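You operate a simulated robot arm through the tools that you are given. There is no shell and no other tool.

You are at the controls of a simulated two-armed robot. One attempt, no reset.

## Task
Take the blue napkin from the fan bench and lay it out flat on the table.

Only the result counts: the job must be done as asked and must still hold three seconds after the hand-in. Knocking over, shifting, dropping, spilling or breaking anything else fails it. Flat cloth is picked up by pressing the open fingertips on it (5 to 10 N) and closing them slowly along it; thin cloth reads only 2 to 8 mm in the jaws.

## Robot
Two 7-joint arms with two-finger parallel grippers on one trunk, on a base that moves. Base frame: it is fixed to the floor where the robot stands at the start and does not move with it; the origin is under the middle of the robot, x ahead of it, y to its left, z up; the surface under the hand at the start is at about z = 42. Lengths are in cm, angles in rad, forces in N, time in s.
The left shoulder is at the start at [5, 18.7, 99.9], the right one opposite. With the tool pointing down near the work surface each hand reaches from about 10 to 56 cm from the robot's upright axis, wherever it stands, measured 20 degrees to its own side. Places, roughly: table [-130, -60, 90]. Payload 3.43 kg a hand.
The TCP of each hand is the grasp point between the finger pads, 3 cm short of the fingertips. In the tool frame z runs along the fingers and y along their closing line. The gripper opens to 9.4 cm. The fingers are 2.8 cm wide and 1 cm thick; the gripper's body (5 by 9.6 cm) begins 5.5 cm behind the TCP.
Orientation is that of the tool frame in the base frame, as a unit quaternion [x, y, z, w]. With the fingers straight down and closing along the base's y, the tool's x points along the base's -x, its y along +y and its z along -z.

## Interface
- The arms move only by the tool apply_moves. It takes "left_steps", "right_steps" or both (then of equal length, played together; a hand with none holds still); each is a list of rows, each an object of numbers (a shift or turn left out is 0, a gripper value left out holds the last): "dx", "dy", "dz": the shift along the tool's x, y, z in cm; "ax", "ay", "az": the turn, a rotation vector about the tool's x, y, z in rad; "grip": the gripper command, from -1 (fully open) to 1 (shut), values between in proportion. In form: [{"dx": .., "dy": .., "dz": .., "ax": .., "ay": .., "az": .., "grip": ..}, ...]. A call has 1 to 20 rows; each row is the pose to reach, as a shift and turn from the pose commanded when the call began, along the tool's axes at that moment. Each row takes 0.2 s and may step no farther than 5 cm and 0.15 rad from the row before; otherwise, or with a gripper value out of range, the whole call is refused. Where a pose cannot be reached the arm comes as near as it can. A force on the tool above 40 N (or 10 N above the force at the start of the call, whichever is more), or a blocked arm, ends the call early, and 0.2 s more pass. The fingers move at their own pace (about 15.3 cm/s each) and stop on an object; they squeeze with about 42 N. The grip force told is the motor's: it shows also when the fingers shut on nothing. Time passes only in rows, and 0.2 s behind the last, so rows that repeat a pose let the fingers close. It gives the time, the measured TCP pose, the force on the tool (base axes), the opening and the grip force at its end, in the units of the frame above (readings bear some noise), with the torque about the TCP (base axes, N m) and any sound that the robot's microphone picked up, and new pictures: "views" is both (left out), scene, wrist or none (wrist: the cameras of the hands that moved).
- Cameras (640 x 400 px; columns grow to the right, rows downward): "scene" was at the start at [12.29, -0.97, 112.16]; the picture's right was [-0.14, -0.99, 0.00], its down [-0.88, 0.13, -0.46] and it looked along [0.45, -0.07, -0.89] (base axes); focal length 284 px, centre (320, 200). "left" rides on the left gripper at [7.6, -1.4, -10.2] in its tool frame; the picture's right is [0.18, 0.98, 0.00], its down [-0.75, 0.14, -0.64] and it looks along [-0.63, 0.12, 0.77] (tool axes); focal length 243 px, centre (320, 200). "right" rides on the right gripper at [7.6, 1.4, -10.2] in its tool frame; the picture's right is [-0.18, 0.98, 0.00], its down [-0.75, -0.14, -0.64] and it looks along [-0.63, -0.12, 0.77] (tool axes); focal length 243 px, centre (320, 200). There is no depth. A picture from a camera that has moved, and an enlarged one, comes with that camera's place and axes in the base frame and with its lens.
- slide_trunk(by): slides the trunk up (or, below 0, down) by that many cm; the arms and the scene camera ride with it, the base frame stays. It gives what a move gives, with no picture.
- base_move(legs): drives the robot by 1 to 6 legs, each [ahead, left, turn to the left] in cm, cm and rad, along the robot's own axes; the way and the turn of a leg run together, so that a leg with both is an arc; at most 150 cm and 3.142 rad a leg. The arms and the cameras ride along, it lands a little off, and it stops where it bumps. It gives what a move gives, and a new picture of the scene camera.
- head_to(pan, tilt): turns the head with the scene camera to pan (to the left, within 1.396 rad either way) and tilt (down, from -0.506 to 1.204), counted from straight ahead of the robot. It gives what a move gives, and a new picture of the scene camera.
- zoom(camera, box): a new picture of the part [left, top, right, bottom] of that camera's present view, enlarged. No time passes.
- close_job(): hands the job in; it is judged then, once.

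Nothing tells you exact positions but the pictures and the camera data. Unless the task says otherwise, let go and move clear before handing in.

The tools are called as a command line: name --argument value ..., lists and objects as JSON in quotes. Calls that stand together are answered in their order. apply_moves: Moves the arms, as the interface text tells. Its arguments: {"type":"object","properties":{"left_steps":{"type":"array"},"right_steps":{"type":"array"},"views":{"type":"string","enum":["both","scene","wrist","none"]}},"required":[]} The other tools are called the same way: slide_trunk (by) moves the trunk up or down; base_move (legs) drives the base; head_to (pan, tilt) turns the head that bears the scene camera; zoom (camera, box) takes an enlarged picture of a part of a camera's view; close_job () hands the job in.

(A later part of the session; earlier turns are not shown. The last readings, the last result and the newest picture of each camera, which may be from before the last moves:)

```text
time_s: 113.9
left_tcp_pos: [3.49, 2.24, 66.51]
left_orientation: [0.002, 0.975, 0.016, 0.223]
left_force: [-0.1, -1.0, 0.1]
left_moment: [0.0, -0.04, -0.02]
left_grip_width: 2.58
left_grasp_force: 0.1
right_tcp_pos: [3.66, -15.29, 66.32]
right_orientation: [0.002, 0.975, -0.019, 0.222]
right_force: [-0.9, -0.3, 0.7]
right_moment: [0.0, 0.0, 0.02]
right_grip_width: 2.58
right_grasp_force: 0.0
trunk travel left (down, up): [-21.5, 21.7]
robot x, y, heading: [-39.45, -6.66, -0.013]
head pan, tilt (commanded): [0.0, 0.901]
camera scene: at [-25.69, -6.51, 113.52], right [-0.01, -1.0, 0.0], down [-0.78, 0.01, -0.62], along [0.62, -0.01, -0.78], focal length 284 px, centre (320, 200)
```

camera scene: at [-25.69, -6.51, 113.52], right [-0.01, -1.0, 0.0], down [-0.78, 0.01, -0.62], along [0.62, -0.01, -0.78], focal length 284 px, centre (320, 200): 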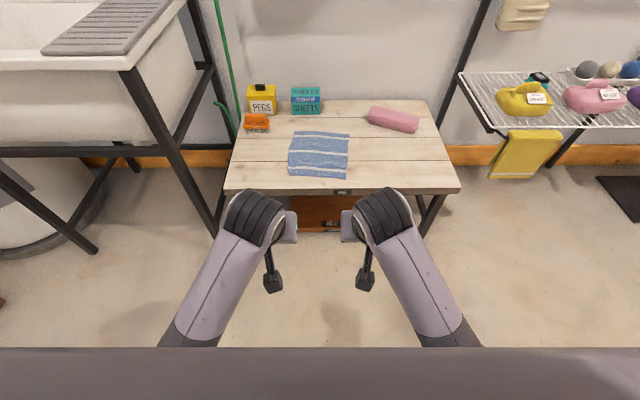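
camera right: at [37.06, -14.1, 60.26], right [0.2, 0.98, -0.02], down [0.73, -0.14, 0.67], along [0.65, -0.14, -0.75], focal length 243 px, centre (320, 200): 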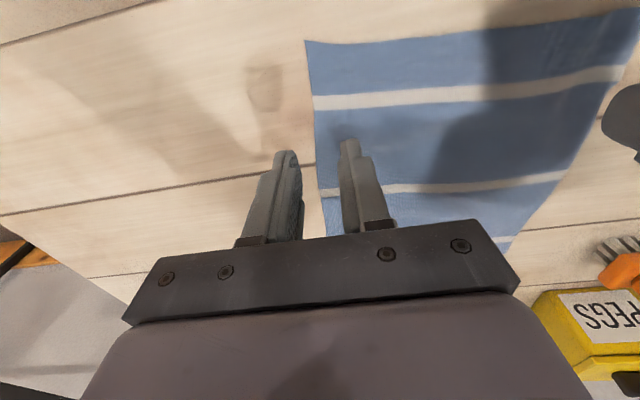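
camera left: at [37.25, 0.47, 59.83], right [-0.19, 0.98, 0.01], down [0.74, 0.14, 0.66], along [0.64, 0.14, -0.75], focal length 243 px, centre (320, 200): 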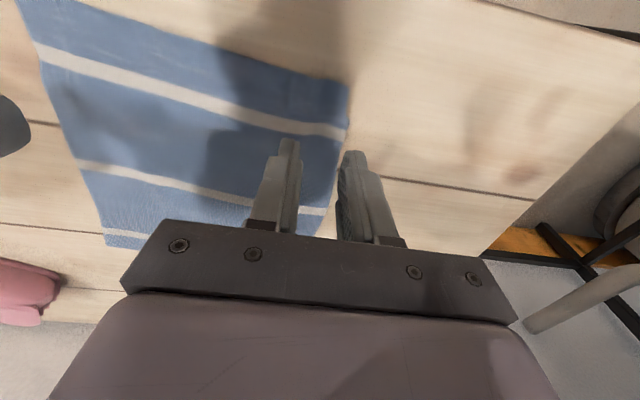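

The limit at this relative height is about 18–19 cm spacing. I'll try getting the elbows higher and further out: go wide again, raise the hands near shoulder height, then come in and down.

apply_moves --left_steps '[{"dy": 4, "dx": -0.8, "dz": -2.2}, {"dy": 8, "dx": -1.6, "dz": -4.4}, {"dy": 12, "dx": -2.4, "dz": -6.6}, {"dy": 16, "dx": -3.2, "dz": -8.8}, {"dy": 20, "dx": -4, "dz": -11}, {"dy": 24, "dx": -4.8, "dz": -13.2}, {"dy": 28, "dx": -5.6, "dz": -15.4}, {"dy": 32, "dx": -6.4, "dz": -17.6}, {"dy": 32, "dx": -6.4, "dz": -17.6}]' --right_steps '[{"dy": -4, "dx": -0.8, "dz": -2.2}, {"dy": -8, "dx": -1.6, "dz": -4.4}, {"dy": -12, "dx": -2.4, "dz": -6.6}, {"dy": -16, "dx": -3.2, "dz": -8.8}, {"dy": -20, "dx": -4, "dz": -11}, {"dy": -24, "dx": -4.8, "dz": -13.2}, {"dy": -28, "dx": -5.6, "dz": -15.4}, {"dy": -32, "dx": -6.4, "dz": -17.6}, {"dy": -32, "dx": -6.4, "dz": -17.6}]' --views "scene"

```text
time_s: 115.9
left_tcp_pos: [1.58, 32.92, 85.74]
left_orientation: [0.002, 0.975, -0.001, 0.222]
left_force: [0.9, 0.1, 0.4]
left_moment: [0.01, -0.01, 0.0]
left_grip_width: 2.59
left_grasp_force: 0.0
right_tcp_pos: [1.62, -45.61, 85.55]
right_orientation: [0.003, 0.975, 0.001, 0.224]
right_force: [0.1, 0.3, 0.1]
right_moment: [-0.01, -0.01, 0.0]
right_grip_width: 2.57
right_grasp_force: 0.1
trunk travel left (down, up): [-21.5, 21.7]
robot x, y, heading: [-39.29, -6.43, -0.012]
head pan, tilt (commanded): [0.0, 0.901]
camera scene: at [-25.7, -6.51, 113.52], right [-0.01, -1.0, 0.0], down [-0.78, 0.01, -0.62], along [0.62, -0.01, -0.78], focal length 284 px, centre (320, 200)
```

scene: 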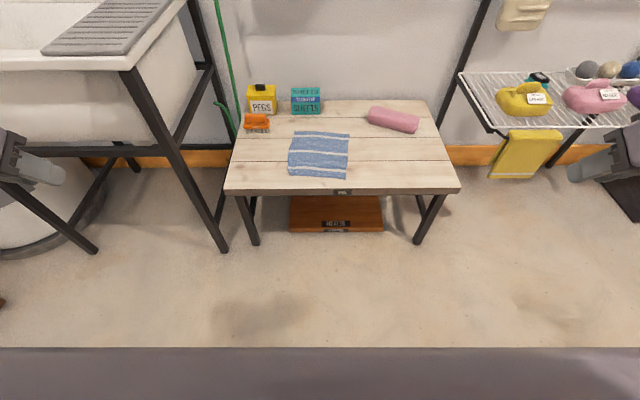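

Exact at this height too. Now sweep inward at this height.

apply_moves --left_steps '[{"dy": -3.2}, {"dy": -6.4}, {"dy": -9.6}, {"dy": -12.8}, {"dy": -16}, {"dy": -19.2}, {"dy": -22.4}, {"dy": -25.5}, {"dy": -25.5}]' --right_steps '[{"dy": 3.2}, {"dy": 6.4}, {"dy": 9.6}, {"dy": 12.8}, {"dy": 16}, {"dy": 19.2}, {"dy": 22.4}, {"dy": 25.5}, {"dy": 25.5}]' --views "scene"

```text
time_s: 117.9
left_tcp_pos: [1.64, 7.66, 85.69]
left_orientation: [0.001, 0.975, 0.0, 0.222]
left_force: [0.1, -0.6, -0.2]
left_moment: [-0.02, 0.02, 0.01]
left_grip_width: 2.56
left_grasp_force: 0.1
right_tcp_pos: [1.6, -20.19, 85.69]
right_orientation: [0.002, 0.975, 0.001, 0.223]
right_force: [-0.1, -0.7, -0.3]
right_moment: [0.01, -0.04, 0.03]
right_grip_width: 2.59
right_grasp_force: 0.1
trunk travel left (down, up): [-21.5, 21.7]
robot x, y, heading: [-39.14, -6.5, -0.006]
head pan, tilt (commanded): [0.0, 0.901]
camera scene: at [-25.69, -6.51, 113.52], right [-0.01, -1.0, 0.0], down [-0.78, 0.01, -0.62], along [0.62, -0.01, -0.78], focal length 284 px, centre (320, 200)
```

scene: 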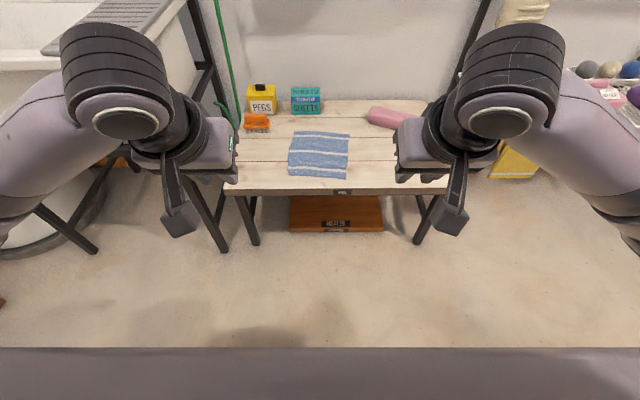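

Now the forearms come in from far outside — a much better posture. I continue inward to a 15 cm spacing at this height.

apply_moves --left_steps '[{"dy": -1.6}, {"dy": -3.2}, {"dy": -4.8}, {"dy": -6.4}, {"dy": -6.4}, {"dy": -6.4}]' --right_steps '[{"dy": 1.6}, {"dy": 3.2}, {"dy": 4.8}, {"dy": 6.4}, {"dy": 6.4}, {"dy": 6.4}]' --views "none"

```text
time_s: 119.3
left_tcp_pos: [1.6, 1.16, 85.67]
left_orientation: [0.002, 0.975, 0.0, 0.223]
left_force: [-0.2, 0.5, -0.1]
left_moment: [0.02, -0.02, 0.03]
left_grip_width: 2.58
left_grasp_force: 0.1
right_tcp_pos: [1.6, -13.82, 85.71]
right_orientation: [0.002, 0.975, 0.0, 0.222]
right_force: [0.1, -0.3, -0.1]
right_moment: [-0.02, 0.03, -0.01]
right_grip_width: 2.6
right_grasp_force: 0.0
trunk travel left (down, up): [-21.5, 21.7]
robot x, y, heading: [-38.88, -6.36, -0.007]
head pan, tilt (commanded): [0.0, 0.901]
```

Exact at 15 cm. Now lower by 18 cm (to the relative height needed at the table and at the bench with trunk lowered).

apply_moves --left_steps '[{"dx": 1.2, "dz": 2.4}, {"dx": 2.4, "dz": 4.8}, {"dx": 3.5, "dz": 7.2}, {"dx": 4.7, "dz": 9.7}, {"dx": 5.9, "dz": 12.2}, {"dx": 7, "dz": 14.4}, {"dx": 7, "dz": 14.4}, {"dx": 7, "dz": 14.4}]' --right_steps '[{"dx": 1.2, "dz": 2.4}, {"dx": 2.4, "dz": 4.8}, {"dx": 3.5, "dz": 7.2}, {"dx": 4.7, "dz": 9.7}, {"dx": 5.9, "dz": 12.2}, {"dx": 7, "dz": 14.4}, {"dx": 7, "dz": 14.4}, {"dx": 7, "dz": 14.4}]' --views "scene"

```text
time_s: 121.1
left_tcp_pos: [1.49, 1.07, 69.79]
left_orientation: [0.002, 0.975, -0.001, 0.222]
left_force: [0.0, -0.3, 0.5]
left_moment: [-0.03, -0.03, 0.0]
left_grip_width: 2.61
left_grasp_force: 0.0
right_tcp_pos: [1.46, -13.84, 69.7]
right_orientation: [0.003, 0.975, 0.001, 0.222]
right_force: [-0.5, 0.1, -0.2]
right_moment: [-0.02, -0.02, -0.03]
right_grip_width: 2.6
right_grasp_force: 0.0
trunk travel left (down, up): [-21.5, 21.7]
robot x, y, heading: [-39.41, -6.25, -0.007]
head pan, tilt (commanded): [0.0, 0.901]
camera scene: at [-25.69, -6.51, 113.52], right [-0.01, -1.0, 0.0], down [-0.78, 0.01, -0.62], along [0.62, -0.01, -0.78], focal length 284 px, centre (320, 200)
```

scene: 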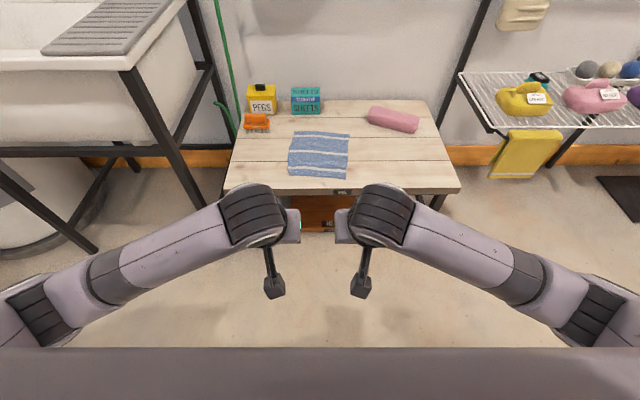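

Excellent: 15 cm spacing exact, with elbows far out. I test reducing the pitch to about 0.2 rad for a better pinch, and lowering a bit more.

apply_moves --left_steps '[{"ay": 0.08}, {"ay": 0.16}, {"ay": 0.25}, {"ay": 0.25, "dy": -0.5}, {"ay": 0.25, "dy": -1}, {"ay": 0.25, "dy": -1}]' --right_steps '[{"ay": 0.08}, {"ay": 0.16}, {"ay": 0.25}, {"ay": 0.25, "dy": 0.5}, {"ay": 0.25, "dy": 1}, {"ay": 0.25, "dy": 1}]' --views "none"

```text
time_s: 122.5
left_tcp_pos: [1.49, 0.07, 69.65]
left_orientation: [0.001, 0.995, 0.001, 0.099]
left_force: [-0.4, -0.1, 0.1]
left_moment: [0.02, -0.03, 0.01]
left_grip_width: 2.6
left_grasp_force: 0.2
right_tcp_pos: [1.57, -12.69, 69.72]
right_orientation: [0.003, 0.995, 0.0, 0.099]
right_force: [0.0, 0.6, -0.3]
right_moment: [-0.01, 0.03, -0.03]
right_grip_width: 2.63
right_grasp_force: 0.0
trunk travel left (down, up): [-21.5, 21.7]
robot x, y, heading: [-39.23, -6.29, -0.008]
head pan, tilt (commanded): [0.0, 0.901]
```

Exact even at 12.8 cm spacing with 0.2 rad pitch. I straighten the tools fully and go back to 15 cm spacing.

apply_moves --left_steps '[{"ay": 0.07, "dy": 0.5}, {"ay": 0.14, "dy": 1}, {"ay": 0.2, "dy": 1}, {"ay": 0.2, "dy": 1}]' --right_steps '[{"ay": 0.07, "dy": -0.5}, {"ay": 0.14, "dy": -1}, {"ay": 0.2, "dy": -1}, {"ay": 0.2, "dy": -1}]' --views "none"

apply_moves --left_steps '[{"dz": 2.5}, {"dz": 5}, {"dz": 5}]' --right_steps '[{"dz": 2.5}, {"dz": 5}, {"dz": 5}]' --views "none"

```text
time_s: 123.5
left_tcp_pos: [1.52, 1.19, 69.56]
left_orientation: [0.001, 1.0, 0.001, -0.002]
left_force: [-0.3, -0.3, 0.1]
left_moment: [0.0, -0.02, 0.02]
left_grip_width: 2.57
left_grasp_force: 0.0
right_tcp_pos: [1.63, -13.84, 69.59]
right_orientation: [0.002, 1.0, 0.0, -0.001]
right_force: [-1.2, 0.0, -0.4]
right_moment: [0.02, -0.03, 0.0]
right_grip_width: 2.6
right_grasp_force: 0.0
trunk travel left (down, up): [-21.5, 21.7]
robot x, y, heading: [-39.05, -6.23, -0.011]
head pan, tilt (commanded): [0.0, 0.901]
```

```text
time_s: 124.3
left_tcp_pos: [1.5, 1.3, 64.7]
left_orientation: [0.001, 1.0, 0.001, 0.0]
left_force: [0.5, -0.3, 0.2]
left_moment: [0.02, 0.04, 0.01]
left_grip_width: 2.59
left_grasp_force: 0.0
right_tcp_pos: [1.63, -13.69, 64.55]
right_orientation: [0.002, 1.0, 0.0, -0.001]
right_force: [0.1, -0.1, 0.1]
right_moment: [0.02, -0.02, 0.01]
right_grip_width: 2.58
right_grasp_force: 0.0
trunk travel left (down, up): [-21.5, 21.7]
robot x, y, heading: [-39.31, -6.02, -0.008]
head pan, tilt (commanded): [0.0, 0.901]
```

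The arms now have ample margin (local 41 cm ahead, ±7.5 cm, tools vertical). I extend 3 cm, lower the trunk 15 cm and drive to the bench.

apply_moves --left_steps '[{"dx": -1.5}, {"dx": -3}, {"dx": -3}]' --right_steps '[{"dx": -1.5}, {"dx": -3}, {"dx": -3}]' --views "none"

slide_trunk --by -14

base_move --legs '[[30, 0, 0.008]]'

```text
time_s: 125.1
left_tcp_pos: [4.51, 1.3, 64.67]
left_orientation: [0.0, 1.0, 0.0, -0.001]
left_force: [0.4, 0.2, 0.5]
left_moment: [0.01, 0.02, 0.02]
left_grip_width: 2.57
left_grasp_force: 0.0
right_tcp_pos: [4.55, -13.8, 64.66]
right_orientation: [0.001, 1.0, 0.0, -0.001]
right_force: [0.0, 0.7, 0.6]
right_moment: [-0.01, -0.01, -0.02]
right_grip_width: 2.59
right_grasp_force: 0.1
trunk travel left (down, up): [-21.5, 21.7]
robot x, y, heading: [-39.61, -6.11, -0.009]
head pan, tilt (commanded): [0.0, 0.901]
```

```text
time_s: 126.8
left_tcp_pos: [4.47, 1.31, 50.71]
left_orientation: [0.001, 1.0, 0.0, -0.001]
left_force: [0.5, -0.7, -0.3]
left_moment: [0.0, -0.01, 0.0]
left_grip_width: 2.61
left_grasp_force: 0.1
right_tcp_pos: [4.61, -13.81, 50.55]
right_orientation: [0.004, 1.0, 0.001, 0.0]
right_force: [-0.9, -0.3, 0.3]
right_moment: [-0.01, -0.05, 0.03]
right_grip_width: 2.62
right_grasp_force: 0.1
trunk travel left (down, up): [-7.5, 35.7]
robot x, y, heading: [-39.26, -6.33, -0.008]
head pan, tilt (commanded): [0.0, 0.901]
```

```text
time_s: 128.8
left_tcp_pos: [34.49, 1.71, 50.7]
left_orientation: [-0.005, 1.0, 0.0, -0.001]
left_force: [0.3, 0.1, 0.7]
left_moment: [-0.06, -0.01, 0.01]
left_grip_width: 2.57
left_grasp_force: 0.2
right_tcp_pos: [34.59, -13.18, 50.63]
right_orientation: [-0.004, 1.0, 0.0, -0.001]
right_force: [0.6, 0.0, 0.2]
right_moment: [0.02, 0.02, 0.0]
right_grip_width: 2.59
right_grasp_force: 0.0
trunk travel left (down, up): [-7.5, 35.7]
robot x, y, heading: [-9.17, -6.54, 0.0]
head pan, tilt (commanded): [0.0, 0.901]
camera scene: at [4.36, -6.42, 99.52], right [0.0, -1.0, 0.0], down [-0.78, 0.0, -0.62], along [0.62, 0.0, -0.78], focal length 284 px, centre (320, 200)
```

scene: 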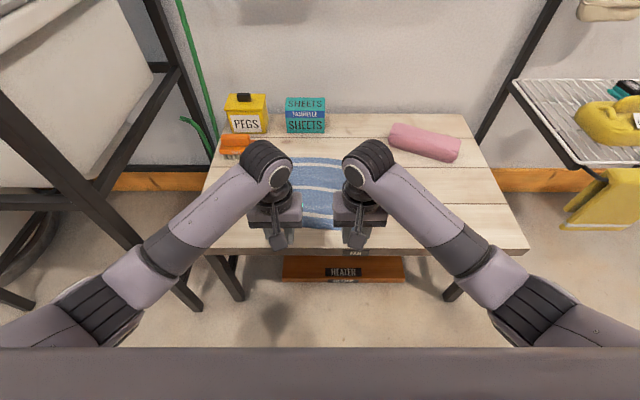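

base_move --legs '[[8.3, -0.85, 0]]'

apply_moves --left_steps '[{"dz": 1.0}, {"dz": 2.0}, {"dz": 2.0}]' --right_steps '[{"dz": 1.0}, {"dz": 2.0}, {"dz": 2.0}]' --views "wrist"

```text
time_s: 129.9
left_tcp_pos: [42.8, 0.88, 50.68]
left_orientation: [-0.005, 1.0, 0.0, -0.001]
left_force: [-0.7, 0.2, -0.4]
left_moment: [0.01, 0.0, 0.0]
left_grip_width: 2.57
left_grasp_force: 0.0
right_tcp_pos: [43.14, -14.1, 50.62]
right_orientation: [-0.003, 1.0, 0.002, 0.0]
right_force: [-0.1, 1.0, -0.7]
right_moment: [0.02, -0.02, -0.02]
right_grip_width: 2.6
right_grasp_force: 0.1
trunk travel left (down, up): [-7.5, 35.7]
robot x, y, heading: [-1.2, -7.28, 0.001]
head pan, tilt (commanded): [0.0, 0.901]
camera scene: at [12.77, -7.25, 99.52], right [0.0, -1.0, 0.0], down [-0.78, 0.0, -0.62], along [0.62, 0.0, -0.78], focal length 284 px, centre (320, 200)
```

scene: 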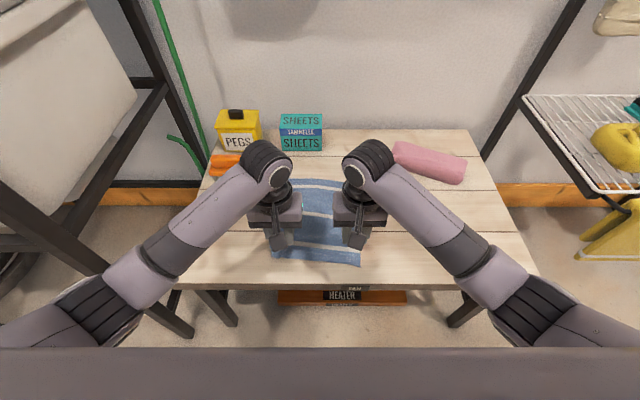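

```text
time_s: 130.7
left_tcp_pos: [42.89, 0.86, 48.63]
left_orientation: [-0.005, 1.0, -0.001, 0.0]
left_force: [-0.4, -1.2, 0.4]
left_moment: [0.0, 0.02, 0.03]
left_grip_width: 2.6
left_grasp_force: 0.0
right_tcp_pos: [43.19, -14.2, 48.73]
right_orientation: [-0.004, 1.0, 0.0, -0.001]
right_force: [0.3, -0.4, 0.3]
right_moment: [-0.01, 0.02, 0.0]
right_grip_width: 2.57
right_grasp_force: 0.1
trunk travel left (down, up): [-7.5, 35.7]
robot x, y, heading: [-0.77, -7.3, 0.003]
head pan, tilt (commanded): [0.0, 0.901]
camera right: at [35.45, -12.8, 58.96], right [0.18, 0.98, 0.0], down [0.76, -0.14, 0.64], along [0.63, -0.11, -0.77], focal length 243 px, centre (320, 200)
camera left: at [35.24, -0.66, 58.79], right [-0.19, 0.98, 0.0], down [0.75, 0.15, 0.64], along [0.63, 0.13, -0.77], focal length 243 px, centre (320, 200)
```

right: 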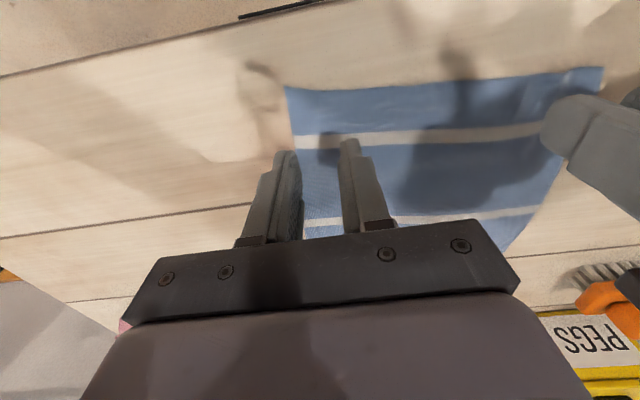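
left: 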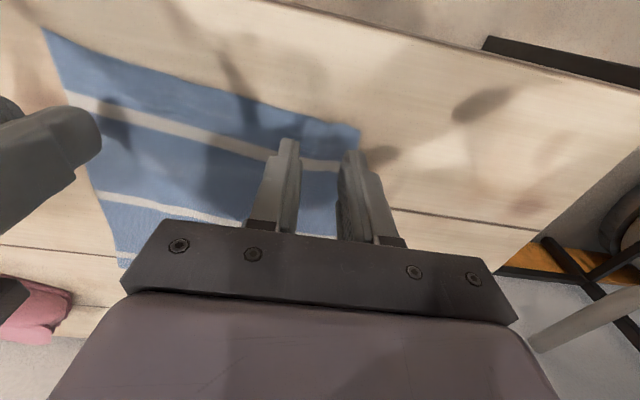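

Cloth near edge runs from (41.7, 3.5) to (39.5, −15.7). I shift the right hand back and inward to match, narrow the openings to 2 cm and lower near contact.

apply_moves --left_steps '[{"dx": -0.3, "dz": 0.9, "grip": 0.574}, {"dx": -0.6, "dz": 1.8}, {"dx": -0.6, "dz": 2.7}, {"dx": -0.6, "dz": 3.2}, {"dx": -0.6, "dz": 3.2}]' --right_steps '[{"dx": 0.8, "dy": 0.3, "dz": 0.9, "grip": 0.574}, {"dx": 1.6, "dy": 0.6, "dz": 1.8}, {"dx": 1.7, "dy": 0.6, "dz": 2.7}, {"dx": 1.7, "dy": 0.6, "dz": 3.2}, {"dx": 1.7, "dy": 0.6, "dz": 3.2}]' --views "wrist"

```text
time_s: 131.9
left_tcp_pos: [43.49, 0.88, 45.55]
left_orientation: [-0.006, 1.0, 0.001, 0.0]
left_force: [-0.6, 0.3, 0.8]
left_moment: [0.01, 0.0, -0.03]
left_grip_width: 1.98
left_grasp_force: 0.1
right_tcp_pos: [41.34, -13.5, 45.48]
right_orientation: [-0.004, 1.0, 0.0, 0.0]
right_force: [0.4, 0.4, 0.4]
right_moment: [-0.02, -0.02, -0.02]
right_grip_width: 2.0
right_grasp_force: 0.1
trunk travel left (down, up): [-7.5, 35.7]
robot x, y, heading: [-0.9, -7.27, 0.006]
head pan, tilt (commanded): [0.0, 0.901]
camera right: at [33.57, -12.21, 55.69], right [0.18, 0.98, 0.0], down [0.76, -0.14, 0.64], along [0.63, -0.11, -0.77], focal length 243 px, centre (320, 200)
camera left: at [35.89, -0.62, 55.68], right [-0.19, 0.98, 0.0], down [0.75, 0.15, 0.64], along [0.63, 0.13, -0.77], focal length 243 px, centre (320, 200)
```

right: 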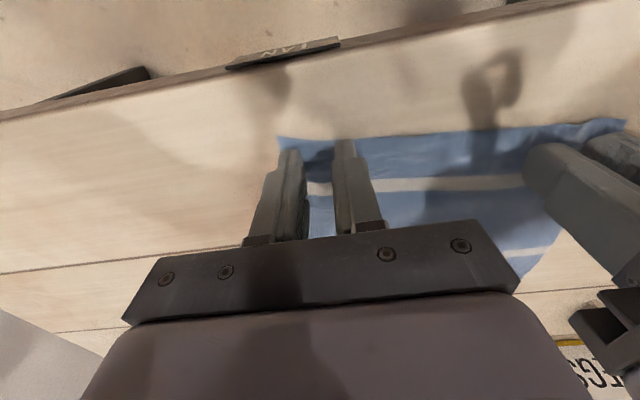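
left: 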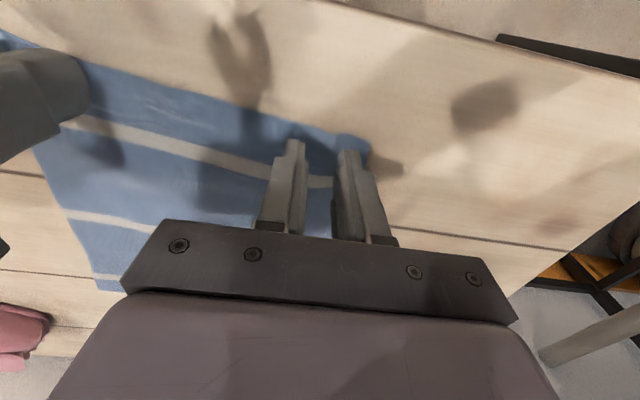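

Positions look right. I press down in small increments.

apply_moves --left_steps '[{"dz": 0.2}, {"dz": 0.35}, {"dz": 0.35}, {"dz": 0.35}]' --right_steps '[{"dz": 0.2}, {"dz": 0.35}, {"dz": 0.35}, {"dz": 0.35}]' --views "none"

```text
time_s: 132.9
left_tcp_pos: [43.43, 0.92, 45.23]
left_orientation: [-0.005, 1.0, 0.0, 0.0]
left_force: [0.3, -0.6, -0.2]
left_moment: [-0.02, 0.0, 0.01]
left_grip_width: 1.98
left_grasp_force: 0.1
right_tcp_pos: [41.52, -13.73, 45.08]
right_orientation: [-0.004, 1.0, 0.0, 0.0]
right_force: [-1.5, -0.6, 6.2]
right_moment: [-0.08, 0.01, -0.05]
right_grip_width: 2.02
right_grasp_force: 0.1
trunk travel left (down, up): [-7.5, 35.7]
robot x, y, heading: [-0.7, -7.28, 0.005]
head pan, tilt (commanded): [0.0, 0.901]
```

apply_moves --left_steps '[{"dz": 0.1}, {"dz": 0.1}, {"dz": 0.1}]' --right_steps '[{"dz": 0}, {"dz": 0}, {"dz": 0}]' --views "none"

```text
time_s: 133.7
left_tcp_pos: [43.47, 0.87, 45.16]
left_orientation: [-0.005, 1.0, 0.0, 0.0]
left_force: [-0.3, 1.1, 3.2]
left_moment: [0.04, -0.01, -0.01]
left_grip_width: 2.0
left_grasp_force: 0.1
right_tcp_pos: [41.41, -13.6, 45.12]
right_orientation: [-0.005, 1.0, 0.001, 0.0]
right_force: [-0.5, 0.1, 7.2]
right_moment: [-0.05, 0.0, 0.0]
right_grip_width: 1.99
right_grasp_force: 0.1
trunk travel left (down, up): [-7.5, 35.7]
robot x, y, heading: [-0.57, -7.09, 0.005]
head pan, tilt (commanded): [0.0, 0.901]
```

Right 7 N, left 3 N; I add 0.5 mm on the left and close slowly, letting each hand drift inward a few mm so no tension builds up between them.

apply_moves --left_steps '[{"dz": 0.05, "grip": 0.574}, {"dz": 0.05, "dy": -0.03, "grip": 0.61}, {"dz": 0.05, "dy": -0.07, "grip": 0.645}, {"dz": 0.05, "dy": -0.11, "grip": 0.68}, {"dz": 0.05, "dy": -0.15, "grip": 0.715}, {"dz": 0.05, "dy": -0.2, "grip": 0.75}, {"dz": 0.05, "dy": -0.25, "grip": 0.785}, {"dz": 0.05, "dy": -0.3, "grip": 0.82}, {"dz": 0.05, "dy": -0.35, "grip": 0.855}, {"dz": 0.05, "dy": -0.4, "grip": 0.89}, {"dz": 0.05, "dy": -0.45, "grip": 0.925}, {"dz": 0.05, "dy": -0.5, "grip": 0.96}, {"dz": 0.05, "dy": -0.5, "grip": 1.0}, {"dz": 0.05, "dy": -0.5, "grip": 1.0}, {"dz": 0.05, "dy": -0.5, "grip": 1.0}]' --right_steps '[{"grip": 0.574}, {"dy": 0.03, "grip": 0.61}, {"dy": 0.07, "grip": 0.645}, {"dy": 0.11, "grip": 0.68}, {"dy": 0.15, "grip": 0.715}, {"dy": 0.2, "grip": 0.75}, {"dy": 0.25, "grip": 0.785}, {"dy": 0.3, "grip": 0.82}, {"dy": 0.35, "grip": 0.855}, {"dy": 0.4, "grip": 0.89}, {"dy": 0.45, "grip": 0.925}, {"dy": 0.5, "grip": 0.96}, {"dy": 0.5, "grip": 1.0}, {"dy": 0.5, "grip": 1.0}, {"dy": 0.5, "grip": 1.0}]' --views "wrist"

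```text
time_s: 136.9
left_tcp_pos: [43.48, 0.31, 45.14]
left_orientation: [-0.005, 1.0, 0.0, 0.0]
left_force: [-0.9, 2.7, 15.0]
left_moment: [0.08, 0.07, 0.01]
left_grip_width: 0.15
left_grasp_force: 35.7
right_tcp_pos: [41.34, -13.15, 45.2]
right_orientation: [-0.004, 1.0, 0.001, 0.0]
right_force: [0.2, -0.5, 0.0]
right_moment: [0.06, -0.02, 0.04]
right_grip_width: 0.14
right_grasp_force: 36.0
trunk travel left (down, up): [-7.5, 35.7]
robot x, y, heading: [-0.73, -7.43, 0.002]
head pan, tilt (commanded): [0.0, 0.901]
camera right: at [33.58, -11.71, 55.41], right [0.18, 0.98, 0.0], down [0.75, -0.14, 0.64], along [0.63, -0.11, -0.77], focal length 243 px, centre (320, 200)
camera left: at [35.83, -1.19, 55.22], right [-0.19, 0.98, 0.0], down [0.75, 0.15, 0.64], along [0.63, 0.13, -0.77], focal length 243 px, centre (320, 200)
```

right: 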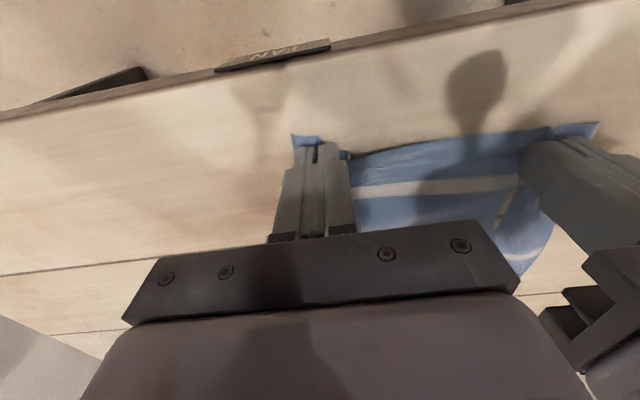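
left: 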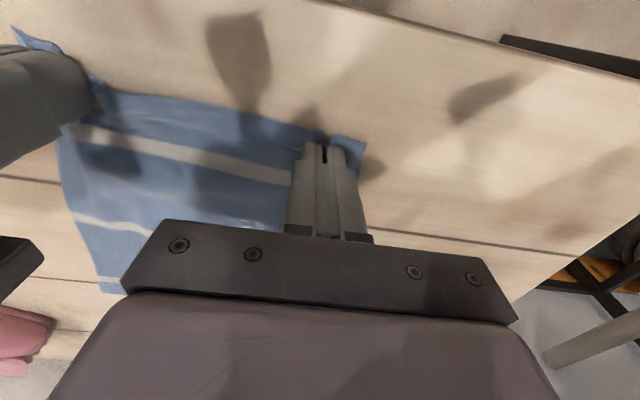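

Both jaws hold a gathered bit of cloth with almost no tension. I lift 6 cm with the trunk, keeping the arms still.

slide_trunk --by 6

apply_moves --left_steps '[{"dz": 0}]' --right_steps '[{"dz": 0}]' --views "both"

```text
time_s: 137.9
left_tcp_pos: [43.45, 0.47, 51.01]
left_orientation: [-0.005, 1.0, 0.002, -0.001]
left_force: [-0.7, -0.8, -0.4]
left_moment: [0.0, 0.01, 0.01]
left_grip_width: 0.13
left_grasp_force: 36.2
right_tcp_pos: [41.35, -13.12, 51.06]
right_orientation: [-0.005, 1.0, 0.001, 0.0]
right_force: [-0.3, -0.1, -0.4]
right_moment: [0.0, -0.02, 0.02]
right_grip_width: 0.12
right_grasp_force: 36.3
trunk travel left (down, up): [-13.5, 29.7]
robot x, y, heading: [-0.59, -7.34, 0.001]
head pan, tilt (commanded): [0.0, 0.901]
```

```text
time_s: 138.3
left_tcp_pos: [43.36, 0.36, 51.08]
left_orientation: [-0.005, 1.0, 0.0, 0.0]
left_force: [0.5, -0.2, 0.5]
left_moment: [0.03, 0.01, -0.01]
left_grip_width: 0.12
left_grasp_force: 36.4
right_tcp_pos: [41.4, -13.0, 51.21]
right_orientation: [-0.004, 1.0, 0.001, -0.001]
right_force: [-0.4, 0.1, 0.5]
right_moment: [-0.01, -0.01, 0.01]
right_grip_width: 0.12
right_grasp_force: 36.4
trunk travel left (down, up): [-13.5, 29.7]
robot x, y, heading: [-0.75, -6.86, 0.001]
head pan, tilt (commanded): [0.0, 0.901]
camera scene: at [12.77, -7.25, 105.52], right [0.0, -1.0, 0.0], down [-0.78, 0.0, -0.62], along [0.62, 0.0, -0.78], focal length 284 px, centre (320, 200)
camera right: at [33.61, -11.72, 61.37], right [0.18, 0.98, 0.0], down [0.76, -0.14, 0.64], along [0.63, -0.11, -0.77], focal length 243 px, centre (320, 200)
camera left: at [35.85, -1.19, 61.16], right [-0.19, 0.98, 0.0], down [0.75, 0.15, 0.64], along [0.63, 0.13, -0.77], focal length 243 px, centre (320, 200)
```

scene: 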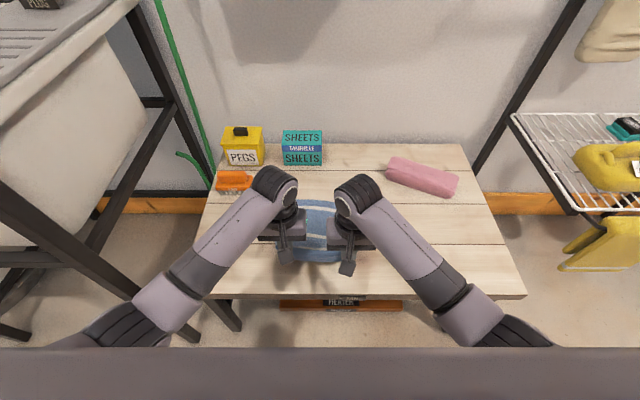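
right: 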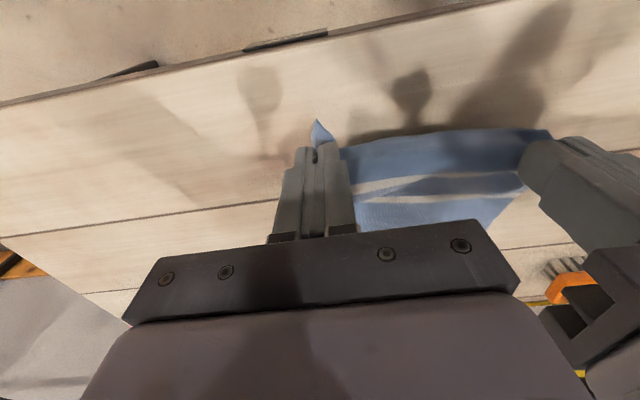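
left: 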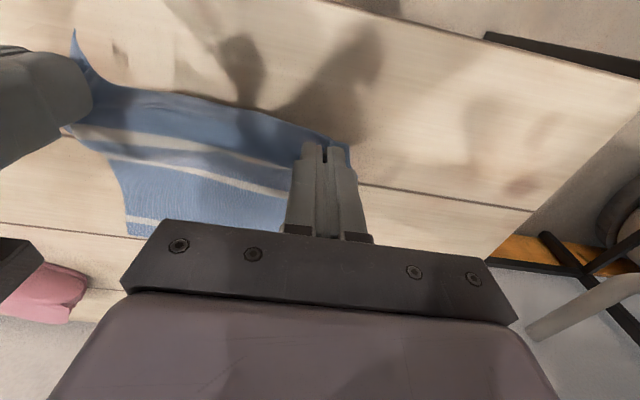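

The napkin is lifted cleanly by both hands without tension. I raise the trunk further so it hangs free of the bench.

slide_trunk --by 15

slide_trunk --by 14.5

apply_moves --left_steps '[{"dz": 0}]' --right_steps '[{"dz": 0}]' --views "both"

```text
time_s: 140.1
left_tcp_pos: [43.39, 0.41, 66.14]
left_orientation: [-0.005, 1.0, 0.0, -0.001]
left_force: [1.0, 0.2, 0.2]
left_moment: [0.01, -0.01, 0.0]
left_grip_width: 0.14
left_grasp_force: 36.4
right_tcp_pos: [41.43, -13.15, 66.11]
right_orientation: [-0.004, 1.0, 0.001, 0.0]
right_force: [-0.4, 0.8, 0.1]
right_moment: [-0.03, 0.02, 0.0]
right_grip_width: 0.14
right_grasp_force: 36.7
trunk travel left (down, up): [-28.5, 14.7]
robot x, y, heading: [-0.76, -7.28, 0.009]
head pan, tilt (commanded): [0.0, 0.901]
```

```text
time_s: 141.8
left_tcp_pos: [43.34, 0.35, 80.47]
left_orientation: [-0.005, 1.0, 0.0, 0.0]
left_force: [0.8, 1.2, 0.7]
left_moment: [0.02, 0.02, 0.01]
left_grip_width: 0.11
left_grasp_force: 36.3
right_tcp_pos: [41.35, -13.1, 80.64]
right_orientation: [-0.004, 1.0, 0.001, -0.001]
right_force: [0.4, 0.2, -0.7]
right_moment: [-0.02, -0.02, -0.03]
right_grip_width: 0.13
right_grasp_force: 36.3
trunk travel left (down, up): [-43.0, 0.2]
robot x, y, heading: [-0.81, -6.94, 0.004]
head pan, tilt (commanded): [0.0, 0.901]
```

```text
time_s: 142.2
left_tcp_pos: [43.36, 0.31, 80.55]
left_orientation: [-0.005, 1.0, 0.0, 0.0]
left_force: [-0.3, -0.4, -0.2]
left_moment: [-0.05, 0.04, -0.02]
left_grip_width: 0.11
left_grasp_force: 36.0
right_tcp_pos: [41.34, -13.08, 80.64]
right_orientation: [-0.005, 1.0, 0.001, 0.0]
right_force: [-0.2, 0.2, 0.2]
right_moment: [0.02, 0.01, -0.02]
right_grip_width: 0.16
right_grasp_force: 36.5
trunk travel left (down, up): [-43.0, 0.2]
robot x, y, heading: [-0.31, -7.25, 0.007]
head pan, tilt (commanded): [0.0, 0.901]
camera scene: at [12.77, -7.25, 135.02], right [0.0, -1.0, 0.0], down [-0.78, 0.0, -0.62], along [0.62, 0.0, -0.78], focal length 284 px, centre (320, 200)
camera right: at [33.61, -11.71, 90.87], right [0.18, 0.98, 0.0], down [0.76, -0.14, 0.64], along [0.63, -0.11, -0.77], focal length 243 px, centre (320, 200)
camera left: at [35.85, -1.19, 90.66], right [-0.19, 0.98, 0.0], down [0.75, 0.15, 0.64], along [0.63, 0.13, -0.77], focal length 243 px, centre (320, 200)
```

scene: 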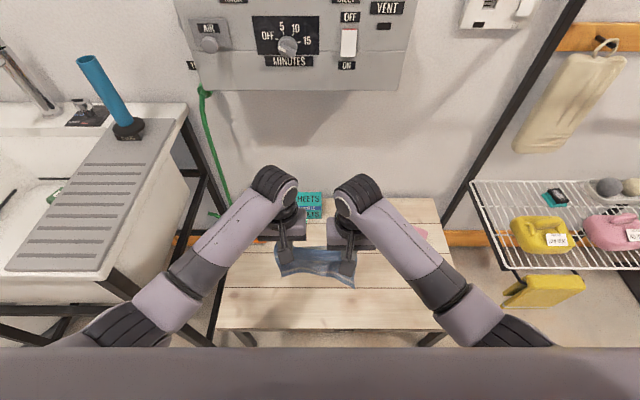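
right: 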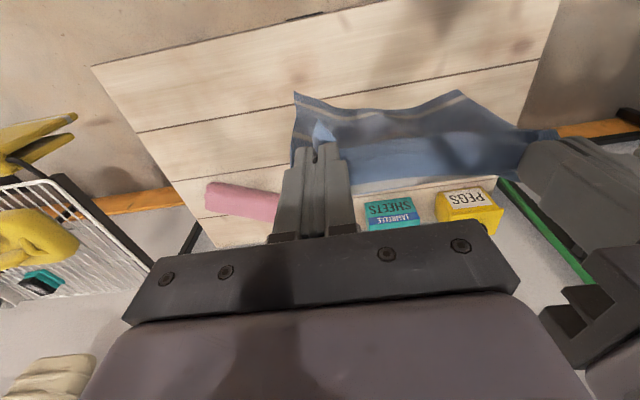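
left: 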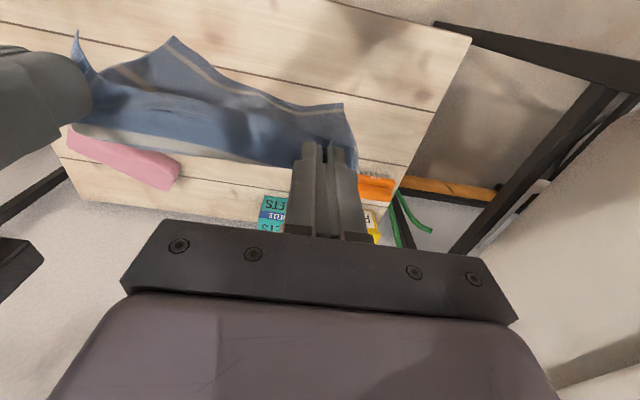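

The napkin hangs freely from both hands. I back away from the bench to open floor.

base_move --legs '[[-25, 0, 0]]'

apply_moves --left_steps '[{"dz": -1.5, "ay": -0.06, "dx": -0.5}, {"dz": -3, "ay": -0.12, "dx": -1}, {"dz": -4.5, "ay": -0.18, "dx": -1.5}, {"dz": -6, "ay": -0.24, "dx": -2}, {"dz": -6, "ay": -0.24, "dx": -2}]' --right_steps '[{"dz": -1.5, "ay": -0.06, "dx": -0.5}, {"dz": -3, "ay": -0.12, "dx": -1}, {"dz": -4.5, "ay": -0.18, "dx": -1.5}, {"dz": -6, "ay": -0.24, "dx": -2}, {"dz": -6, "ay": -0.24, "dx": -2}]' --views "both"

```text
time_s: 144.0
left_tcp_pos: [18.54, 0.2, 80.44]
left_orientation: [-0.003, 1.0, -0.001, -0.002]
left_force: [0.2, -0.2, 0.6]
left_moment: [0.03, 0.0, 0.0]
left_grip_width: 0.15
left_grasp_force: 36.5
right_tcp_pos: [16.47, -13.32, 80.58]
right_orientation: [-0.002, 1.0, 0.0, 0.001]
right_force: [-0.9, 0.2, 0.6]
right_moment: [0.01, -0.04, -0.05]
right_grip_width: 0.14
right_grasp_force: 36.2
trunk travel left (down, up): [-43.0, 0.2]
robot x, y, heading: [-25.71, -7.26, 0.002]
head pan, tilt (commanded): [0.0, 0.901]
camera scene: at [-12.2, -7.34, 135.03], right [0.0, -1.0, 0.0], down [-0.78, 0.0, -0.62], along [0.62, 0.0, -0.78], focal length 284 px, centre (320, 200)
```

scene: 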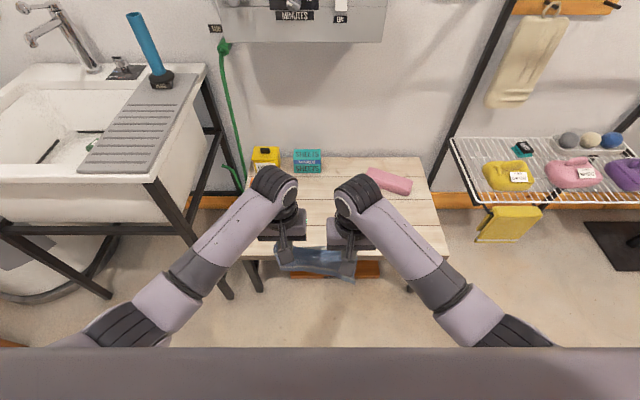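

```text
time_s: 145.2
left_tcp_pos: [20.48, 0.28, 86.6]
left_orientation: [-0.005, 0.993, 0.001, 0.119]
left_force: [0.0, 0.3, 0.0]
left_moment: [0.02, 0.02, -0.02]
left_grip_width: 0.12
left_grasp_force: 35.4
right_tcp_pos: [18.33, -13.2, 86.66]
right_orientation: [-0.002, 0.993, 0.001, 0.121]
right_force: [-0.5, 0.1, -0.2]
right_moment: [-0.01, -0.01, 0.03]
right_grip_width: 0.13
right_grasp_force: 35.8
trunk travel left (down, up): [-43.0, 0.2]
robot x, y, heading: [-25.83, -7.46, 0.001]
head pan, tilt (commanded): [0.0, 0.901]
camera scene: at [-12.14, -7.34, 135.02], right [0.0, -1.0, 0.0], down [-0.78, 0.0, -0.62], along [0.62, 0.0, -0.78], focal length 284 px, centre (320, 200)
camera right: at [8.35, -11.89, 94.75], right [0.17, 0.98, 0.04], down [0.58, -0.14, 0.8], along [0.8, -0.11, -0.59], focal length 243 px, centre (320, 200)
camera left: at [10.69, -1.22, 94.6], right [-0.19, 0.98, -0.04], down [0.58, 0.15, 0.8], along [0.79, 0.12, -0.6], focal length 243 px, centre (320, 200)
```

scene: 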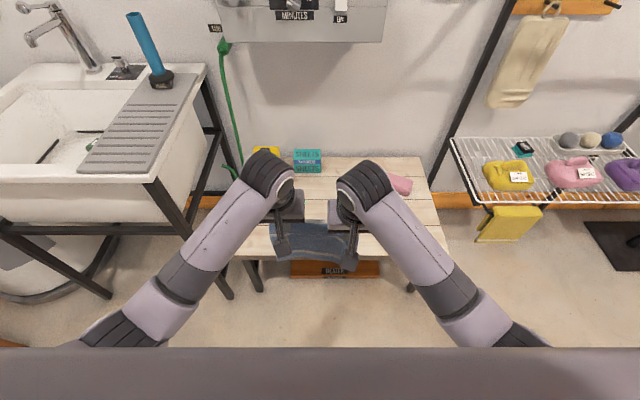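
right: 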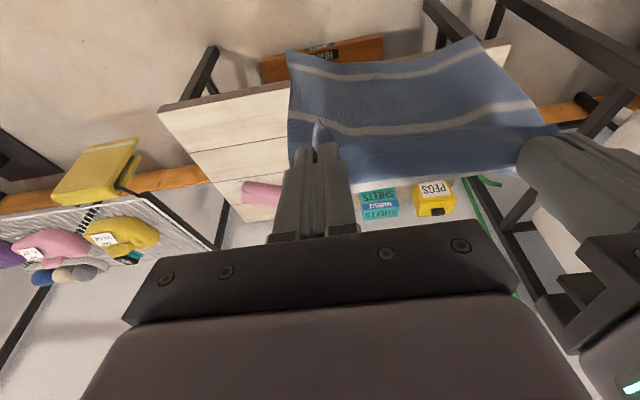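
left: 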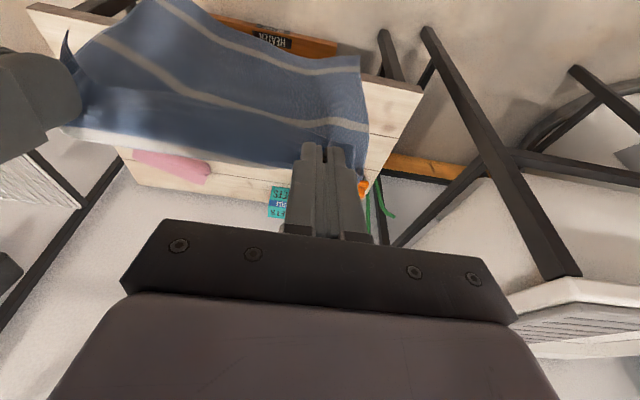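

All exact and the napkin hangs squarely. I raise the hands further toward z≈112 with more forward pitch, checking that no tension builds.

apply_moves --left_steps '[{"dx": -1.1, "dz": -3.1, "ay": -0.045}, {"dx": -2.3, "dz": -6.1, "ay": -0.09}, {"dx": -3.4, "dz": -9.2, "ay": -0.135}, {"dx": -4.5, "dz": -12.2, "ay": -0.18}, {"dx": -4.5, "dz": -12.2, "ay": -0.18}]' --right_steps '[{"dx": -1.4, "dz": -3.0, "ay": -0.045}, {"dx": -2.8, "dz": -6.0, "ay": -0.09}, {"dx": -4.1, "dz": -9.0, "ay": -0.135}, {"dx": -5.5, "dz": -12.0, "ay": -0.18}, {"dx": -5.5, "dz": -12.0, "ay": -0.18}]' --views "scene"

```text
time_s: 146.4
left_tcp_pos: [21.91, 0.38, 99.59]
left_orientation: [-0.004, 0.978, 0.001, 0.208]
left_force: [-0.3, -0.4, 0.6]
left_moment: [0.0, 0.0, 0.02]
left_grip_width: 0.1
left_grasp_force: 36.1
right_tcp_pos: [20.93, -13.21, 99.71]
right_orientation: [-0.002, 0.978, 0.001, 0.208]
right_force: [0.4, -0.4, 0.7]
right_moment: [0.02, 0.03, 0.01]
right_grip_width: 0.13
right_grasp_force: 35.9
trunk travel left (down, up): [-43.0, 0.2]
robot x, y, heading: [-25.96, -7.18, -0.002]
head pan, tilt (commanded): [0.0, 0.901]
camera scene: at [-12.17, -7.29, 135.02], right [0.0, -1.0, 0.0], down [-0.78, 0.0, -0.62], along [0.62, 0.0, -0.78], focal length 284 px, centre (320, 200)
```

scene: 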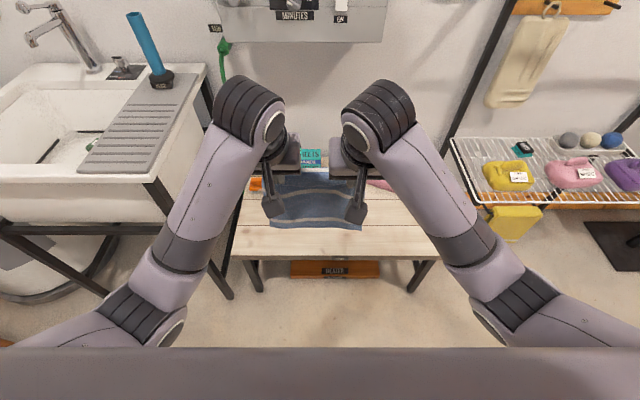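

apply_moves --left_steps '[{"dx": -1.7, "dz": -2.65, "ay": -0.045}, {"dx": -3.5, "dz": -5.3, "ay": -0.09}, {"dx": -5.2, "dz": -7.95, "ay": -0.135}, {"dx": -6.9, "dz": -10.6, "ay": -0.18}, {"dx": -6.9, "dz": -10.6, "ay": -0.18}]' --right_steps '[{"dx": -2.0, "dz": -2.55, "ay": -0.045}, {"dx": -3.9, "dz": -5.1, "ay": -0.09}, {"dx": -5.9, "dz": -7.65, "ay": -0.135}, {"dx": -7.8, "dz": -10.2, "ay": -0.18}, {"dx": -7.8, "dz": -10.2, "ay": -0.18}]' --views "scene"

```text
time_s: 147.6
left_tcp_pos: [24.05, 0.19, 111.94]
left_orientation: [-0.004, 0.956, 0.002, 0.294]
left_force: [0.3, 0.4, 0.9]
left_moment: [-0.01, -0.01, 0.01]
left_grip_width: 0.07
left_grasp_force: 35.8
right_tcp_pos: [23.85, -13.38, 112.19]
right_orientation: [-0.002, 0.955, 0.001, 0.295]
right_force: [-0.7, 1.2, 0.1]
right_moment: [0.02, 0.0, 0.0]
right_grip_width: 0.11
right_grasp_force: 36.2
trunk travel left (down, up): [-43.0, 0.2]
robot x, y, heading: [-25.27, -7.21, -0.002]
head pan, tilt (commanded): [0.0, 0.901]
camera scene: at [-12.13, -7.34, 135.02], right [0.0, -1.0, 0.0], down [-0.78, 0.0, -0.62], along [0.62, 0.0, -0.78], focal length 284 px, centre (320, 200)
```

scene: 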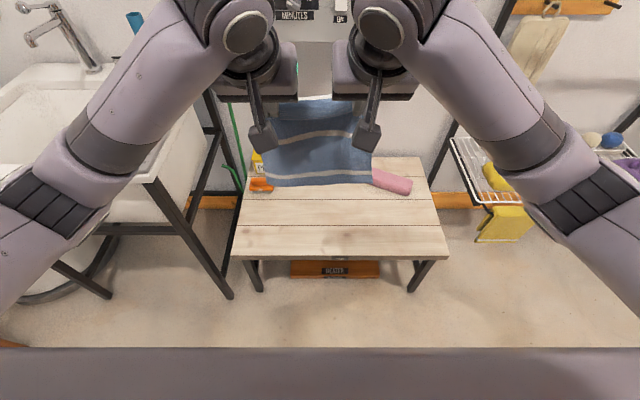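

The napkin hangs flat at z≈112 with exact arm poses. Before turning, I check the grips with the wrist cameras.

apply_moves --left_steps '[{"dz": 0}]' --right_steps '[{"dz": 0}]' --views "wrist"

```text
time_s: 148.0
left_tcp_pos: [24.01, 0.27, 111.89]
left_orientation: [-0.003, 0.956, 0.001, 0.295]
left_force: [-0.6, -0.8, 0.6]
left_moment: [-0.01, 0.03, -0.02]
left_grip_width: 0.1
left_grasp_force: 35.8
right_tcp_pos: [23.82, -13.44, 112.31]
right_orientation: [-0.002, 0.956, 0.001, 0.295]
right_force: [0.0, 0.6, 0.3]
right_moment: [-0.01, 0.01, 0.05]
right_grip_width: 0.14
right_grasp_force: 35.6
trunk travel left (down, up): [-43.0, 0.2]
robot x, y, heading: [-25.53, -7.52, -0.0]
head pan, tilt (commanded): [0.0, 0.901]
camera right: at [11.63, -12.03, 116.41], right [0.15, 0.98, 0.1], down [0.26, -0.14, 0.95], along [0.95, -0.11, -0.28], focal length 243 px, centre (320, 200)
camera left: at [11.97, -1.34, 115.9], right [-0.16, 0.98, -0.1], down [0.26, 0.14, 0.95], along [0.95, 0.13, -0.28], focal length 243 px, centre (320, 200)
```

right: 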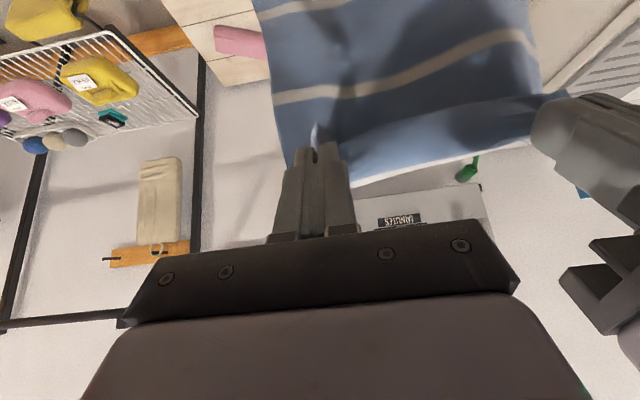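
left: 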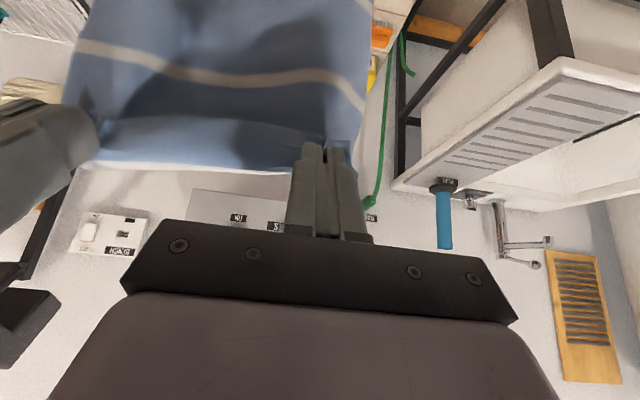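

Both grips hold well. I turn right by about 180° on the spot to face the table.

base_move --legs '[[0, 0, -1.57]]'

base_move --legs '[[0, 0, -1.57]]'

```text
time_s: 152.2
left_tcp_pos: [-18.79, -57.13, 111.9]
left_orientation: [0.677, 0.674, -0.209, 0.209]
left_force: [0.2, -0.3, -0.5]
left_moment: [0.01, -0.01, -0.01]
left_grip_width: 0.09
left_grasp_force: 35.8
right_tcp_pos: [-32.48, -56.79, 112.11]
right_orientation: [0.678, 0.674, -0.209, 0.208]
right_force: [0.3, -0.2, 0.9]
right_moment: [0.02, -0.02, 0.02]
right_grip_width: 0.14
right_grasp_force: 36.4
trunk travel left (down, up): [-43.0, 0.2]
robot x, y, heading: [-25.54, -7.37, -1.58]
head pan, tilt (commanded): [0.0, 0.901]
camera scene: at [-25.69, -20.74, 135.02], right [-1.0, 0.01, 0.0], down [0.01, 0.78, -0.62], along [-0.01, -0.62, -0.78], focal length 284 px, centre (320, 200)
```

scene: 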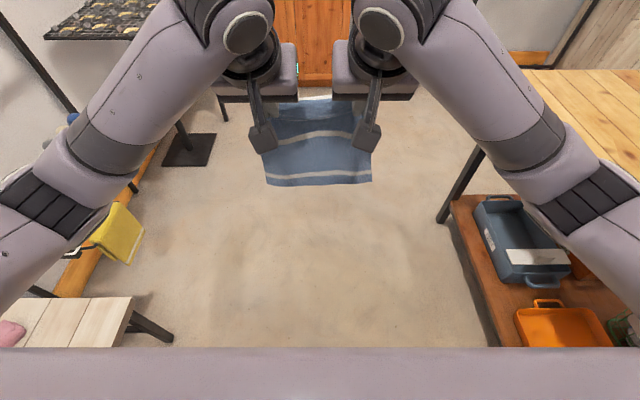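

```text
time_s: 156.4
left_tcp_pos: [-75.52, -14.47, 111.88]
left_orientation: [0.956, 0.0, -0.295, 0.001]
left_force: [-0.2, 0.3, -0.3]
left_moment: [0.02, 0.0, 0.02]
left_grip_width: 0.1
left_grasp_force: 36.0
right_tcp_pos: [-75.24, -0.84, 112.22]
right_orientation: [0.955, 0.0, -0.295, 0.0]
right_force: [0.4, -0.1, -0.3]
right_moment: [0.01, 0.0, 0.06]
right_grip_width: 0.15
right_grasp_force: 36.1
trunk travel left (down, up): [-43.0, 0.2]
robot x, y, heading: [-25.73, -6.9, 3.136]
head pan, tilt (commanded): [0.0, 0.901]
camera scene: at [-38.93, -7.28, 135.02], right [0.0, 1.0, 0.0], down [0.78, 0.0, -0.62], along [-0.62, 0.0, -0.78], focal length 284 px, centre (320, 200)
```

scene: 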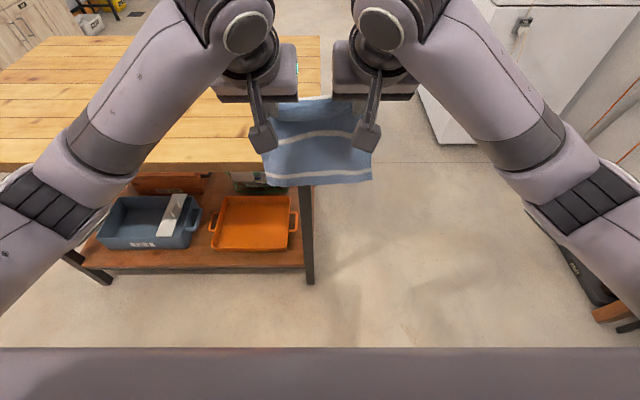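

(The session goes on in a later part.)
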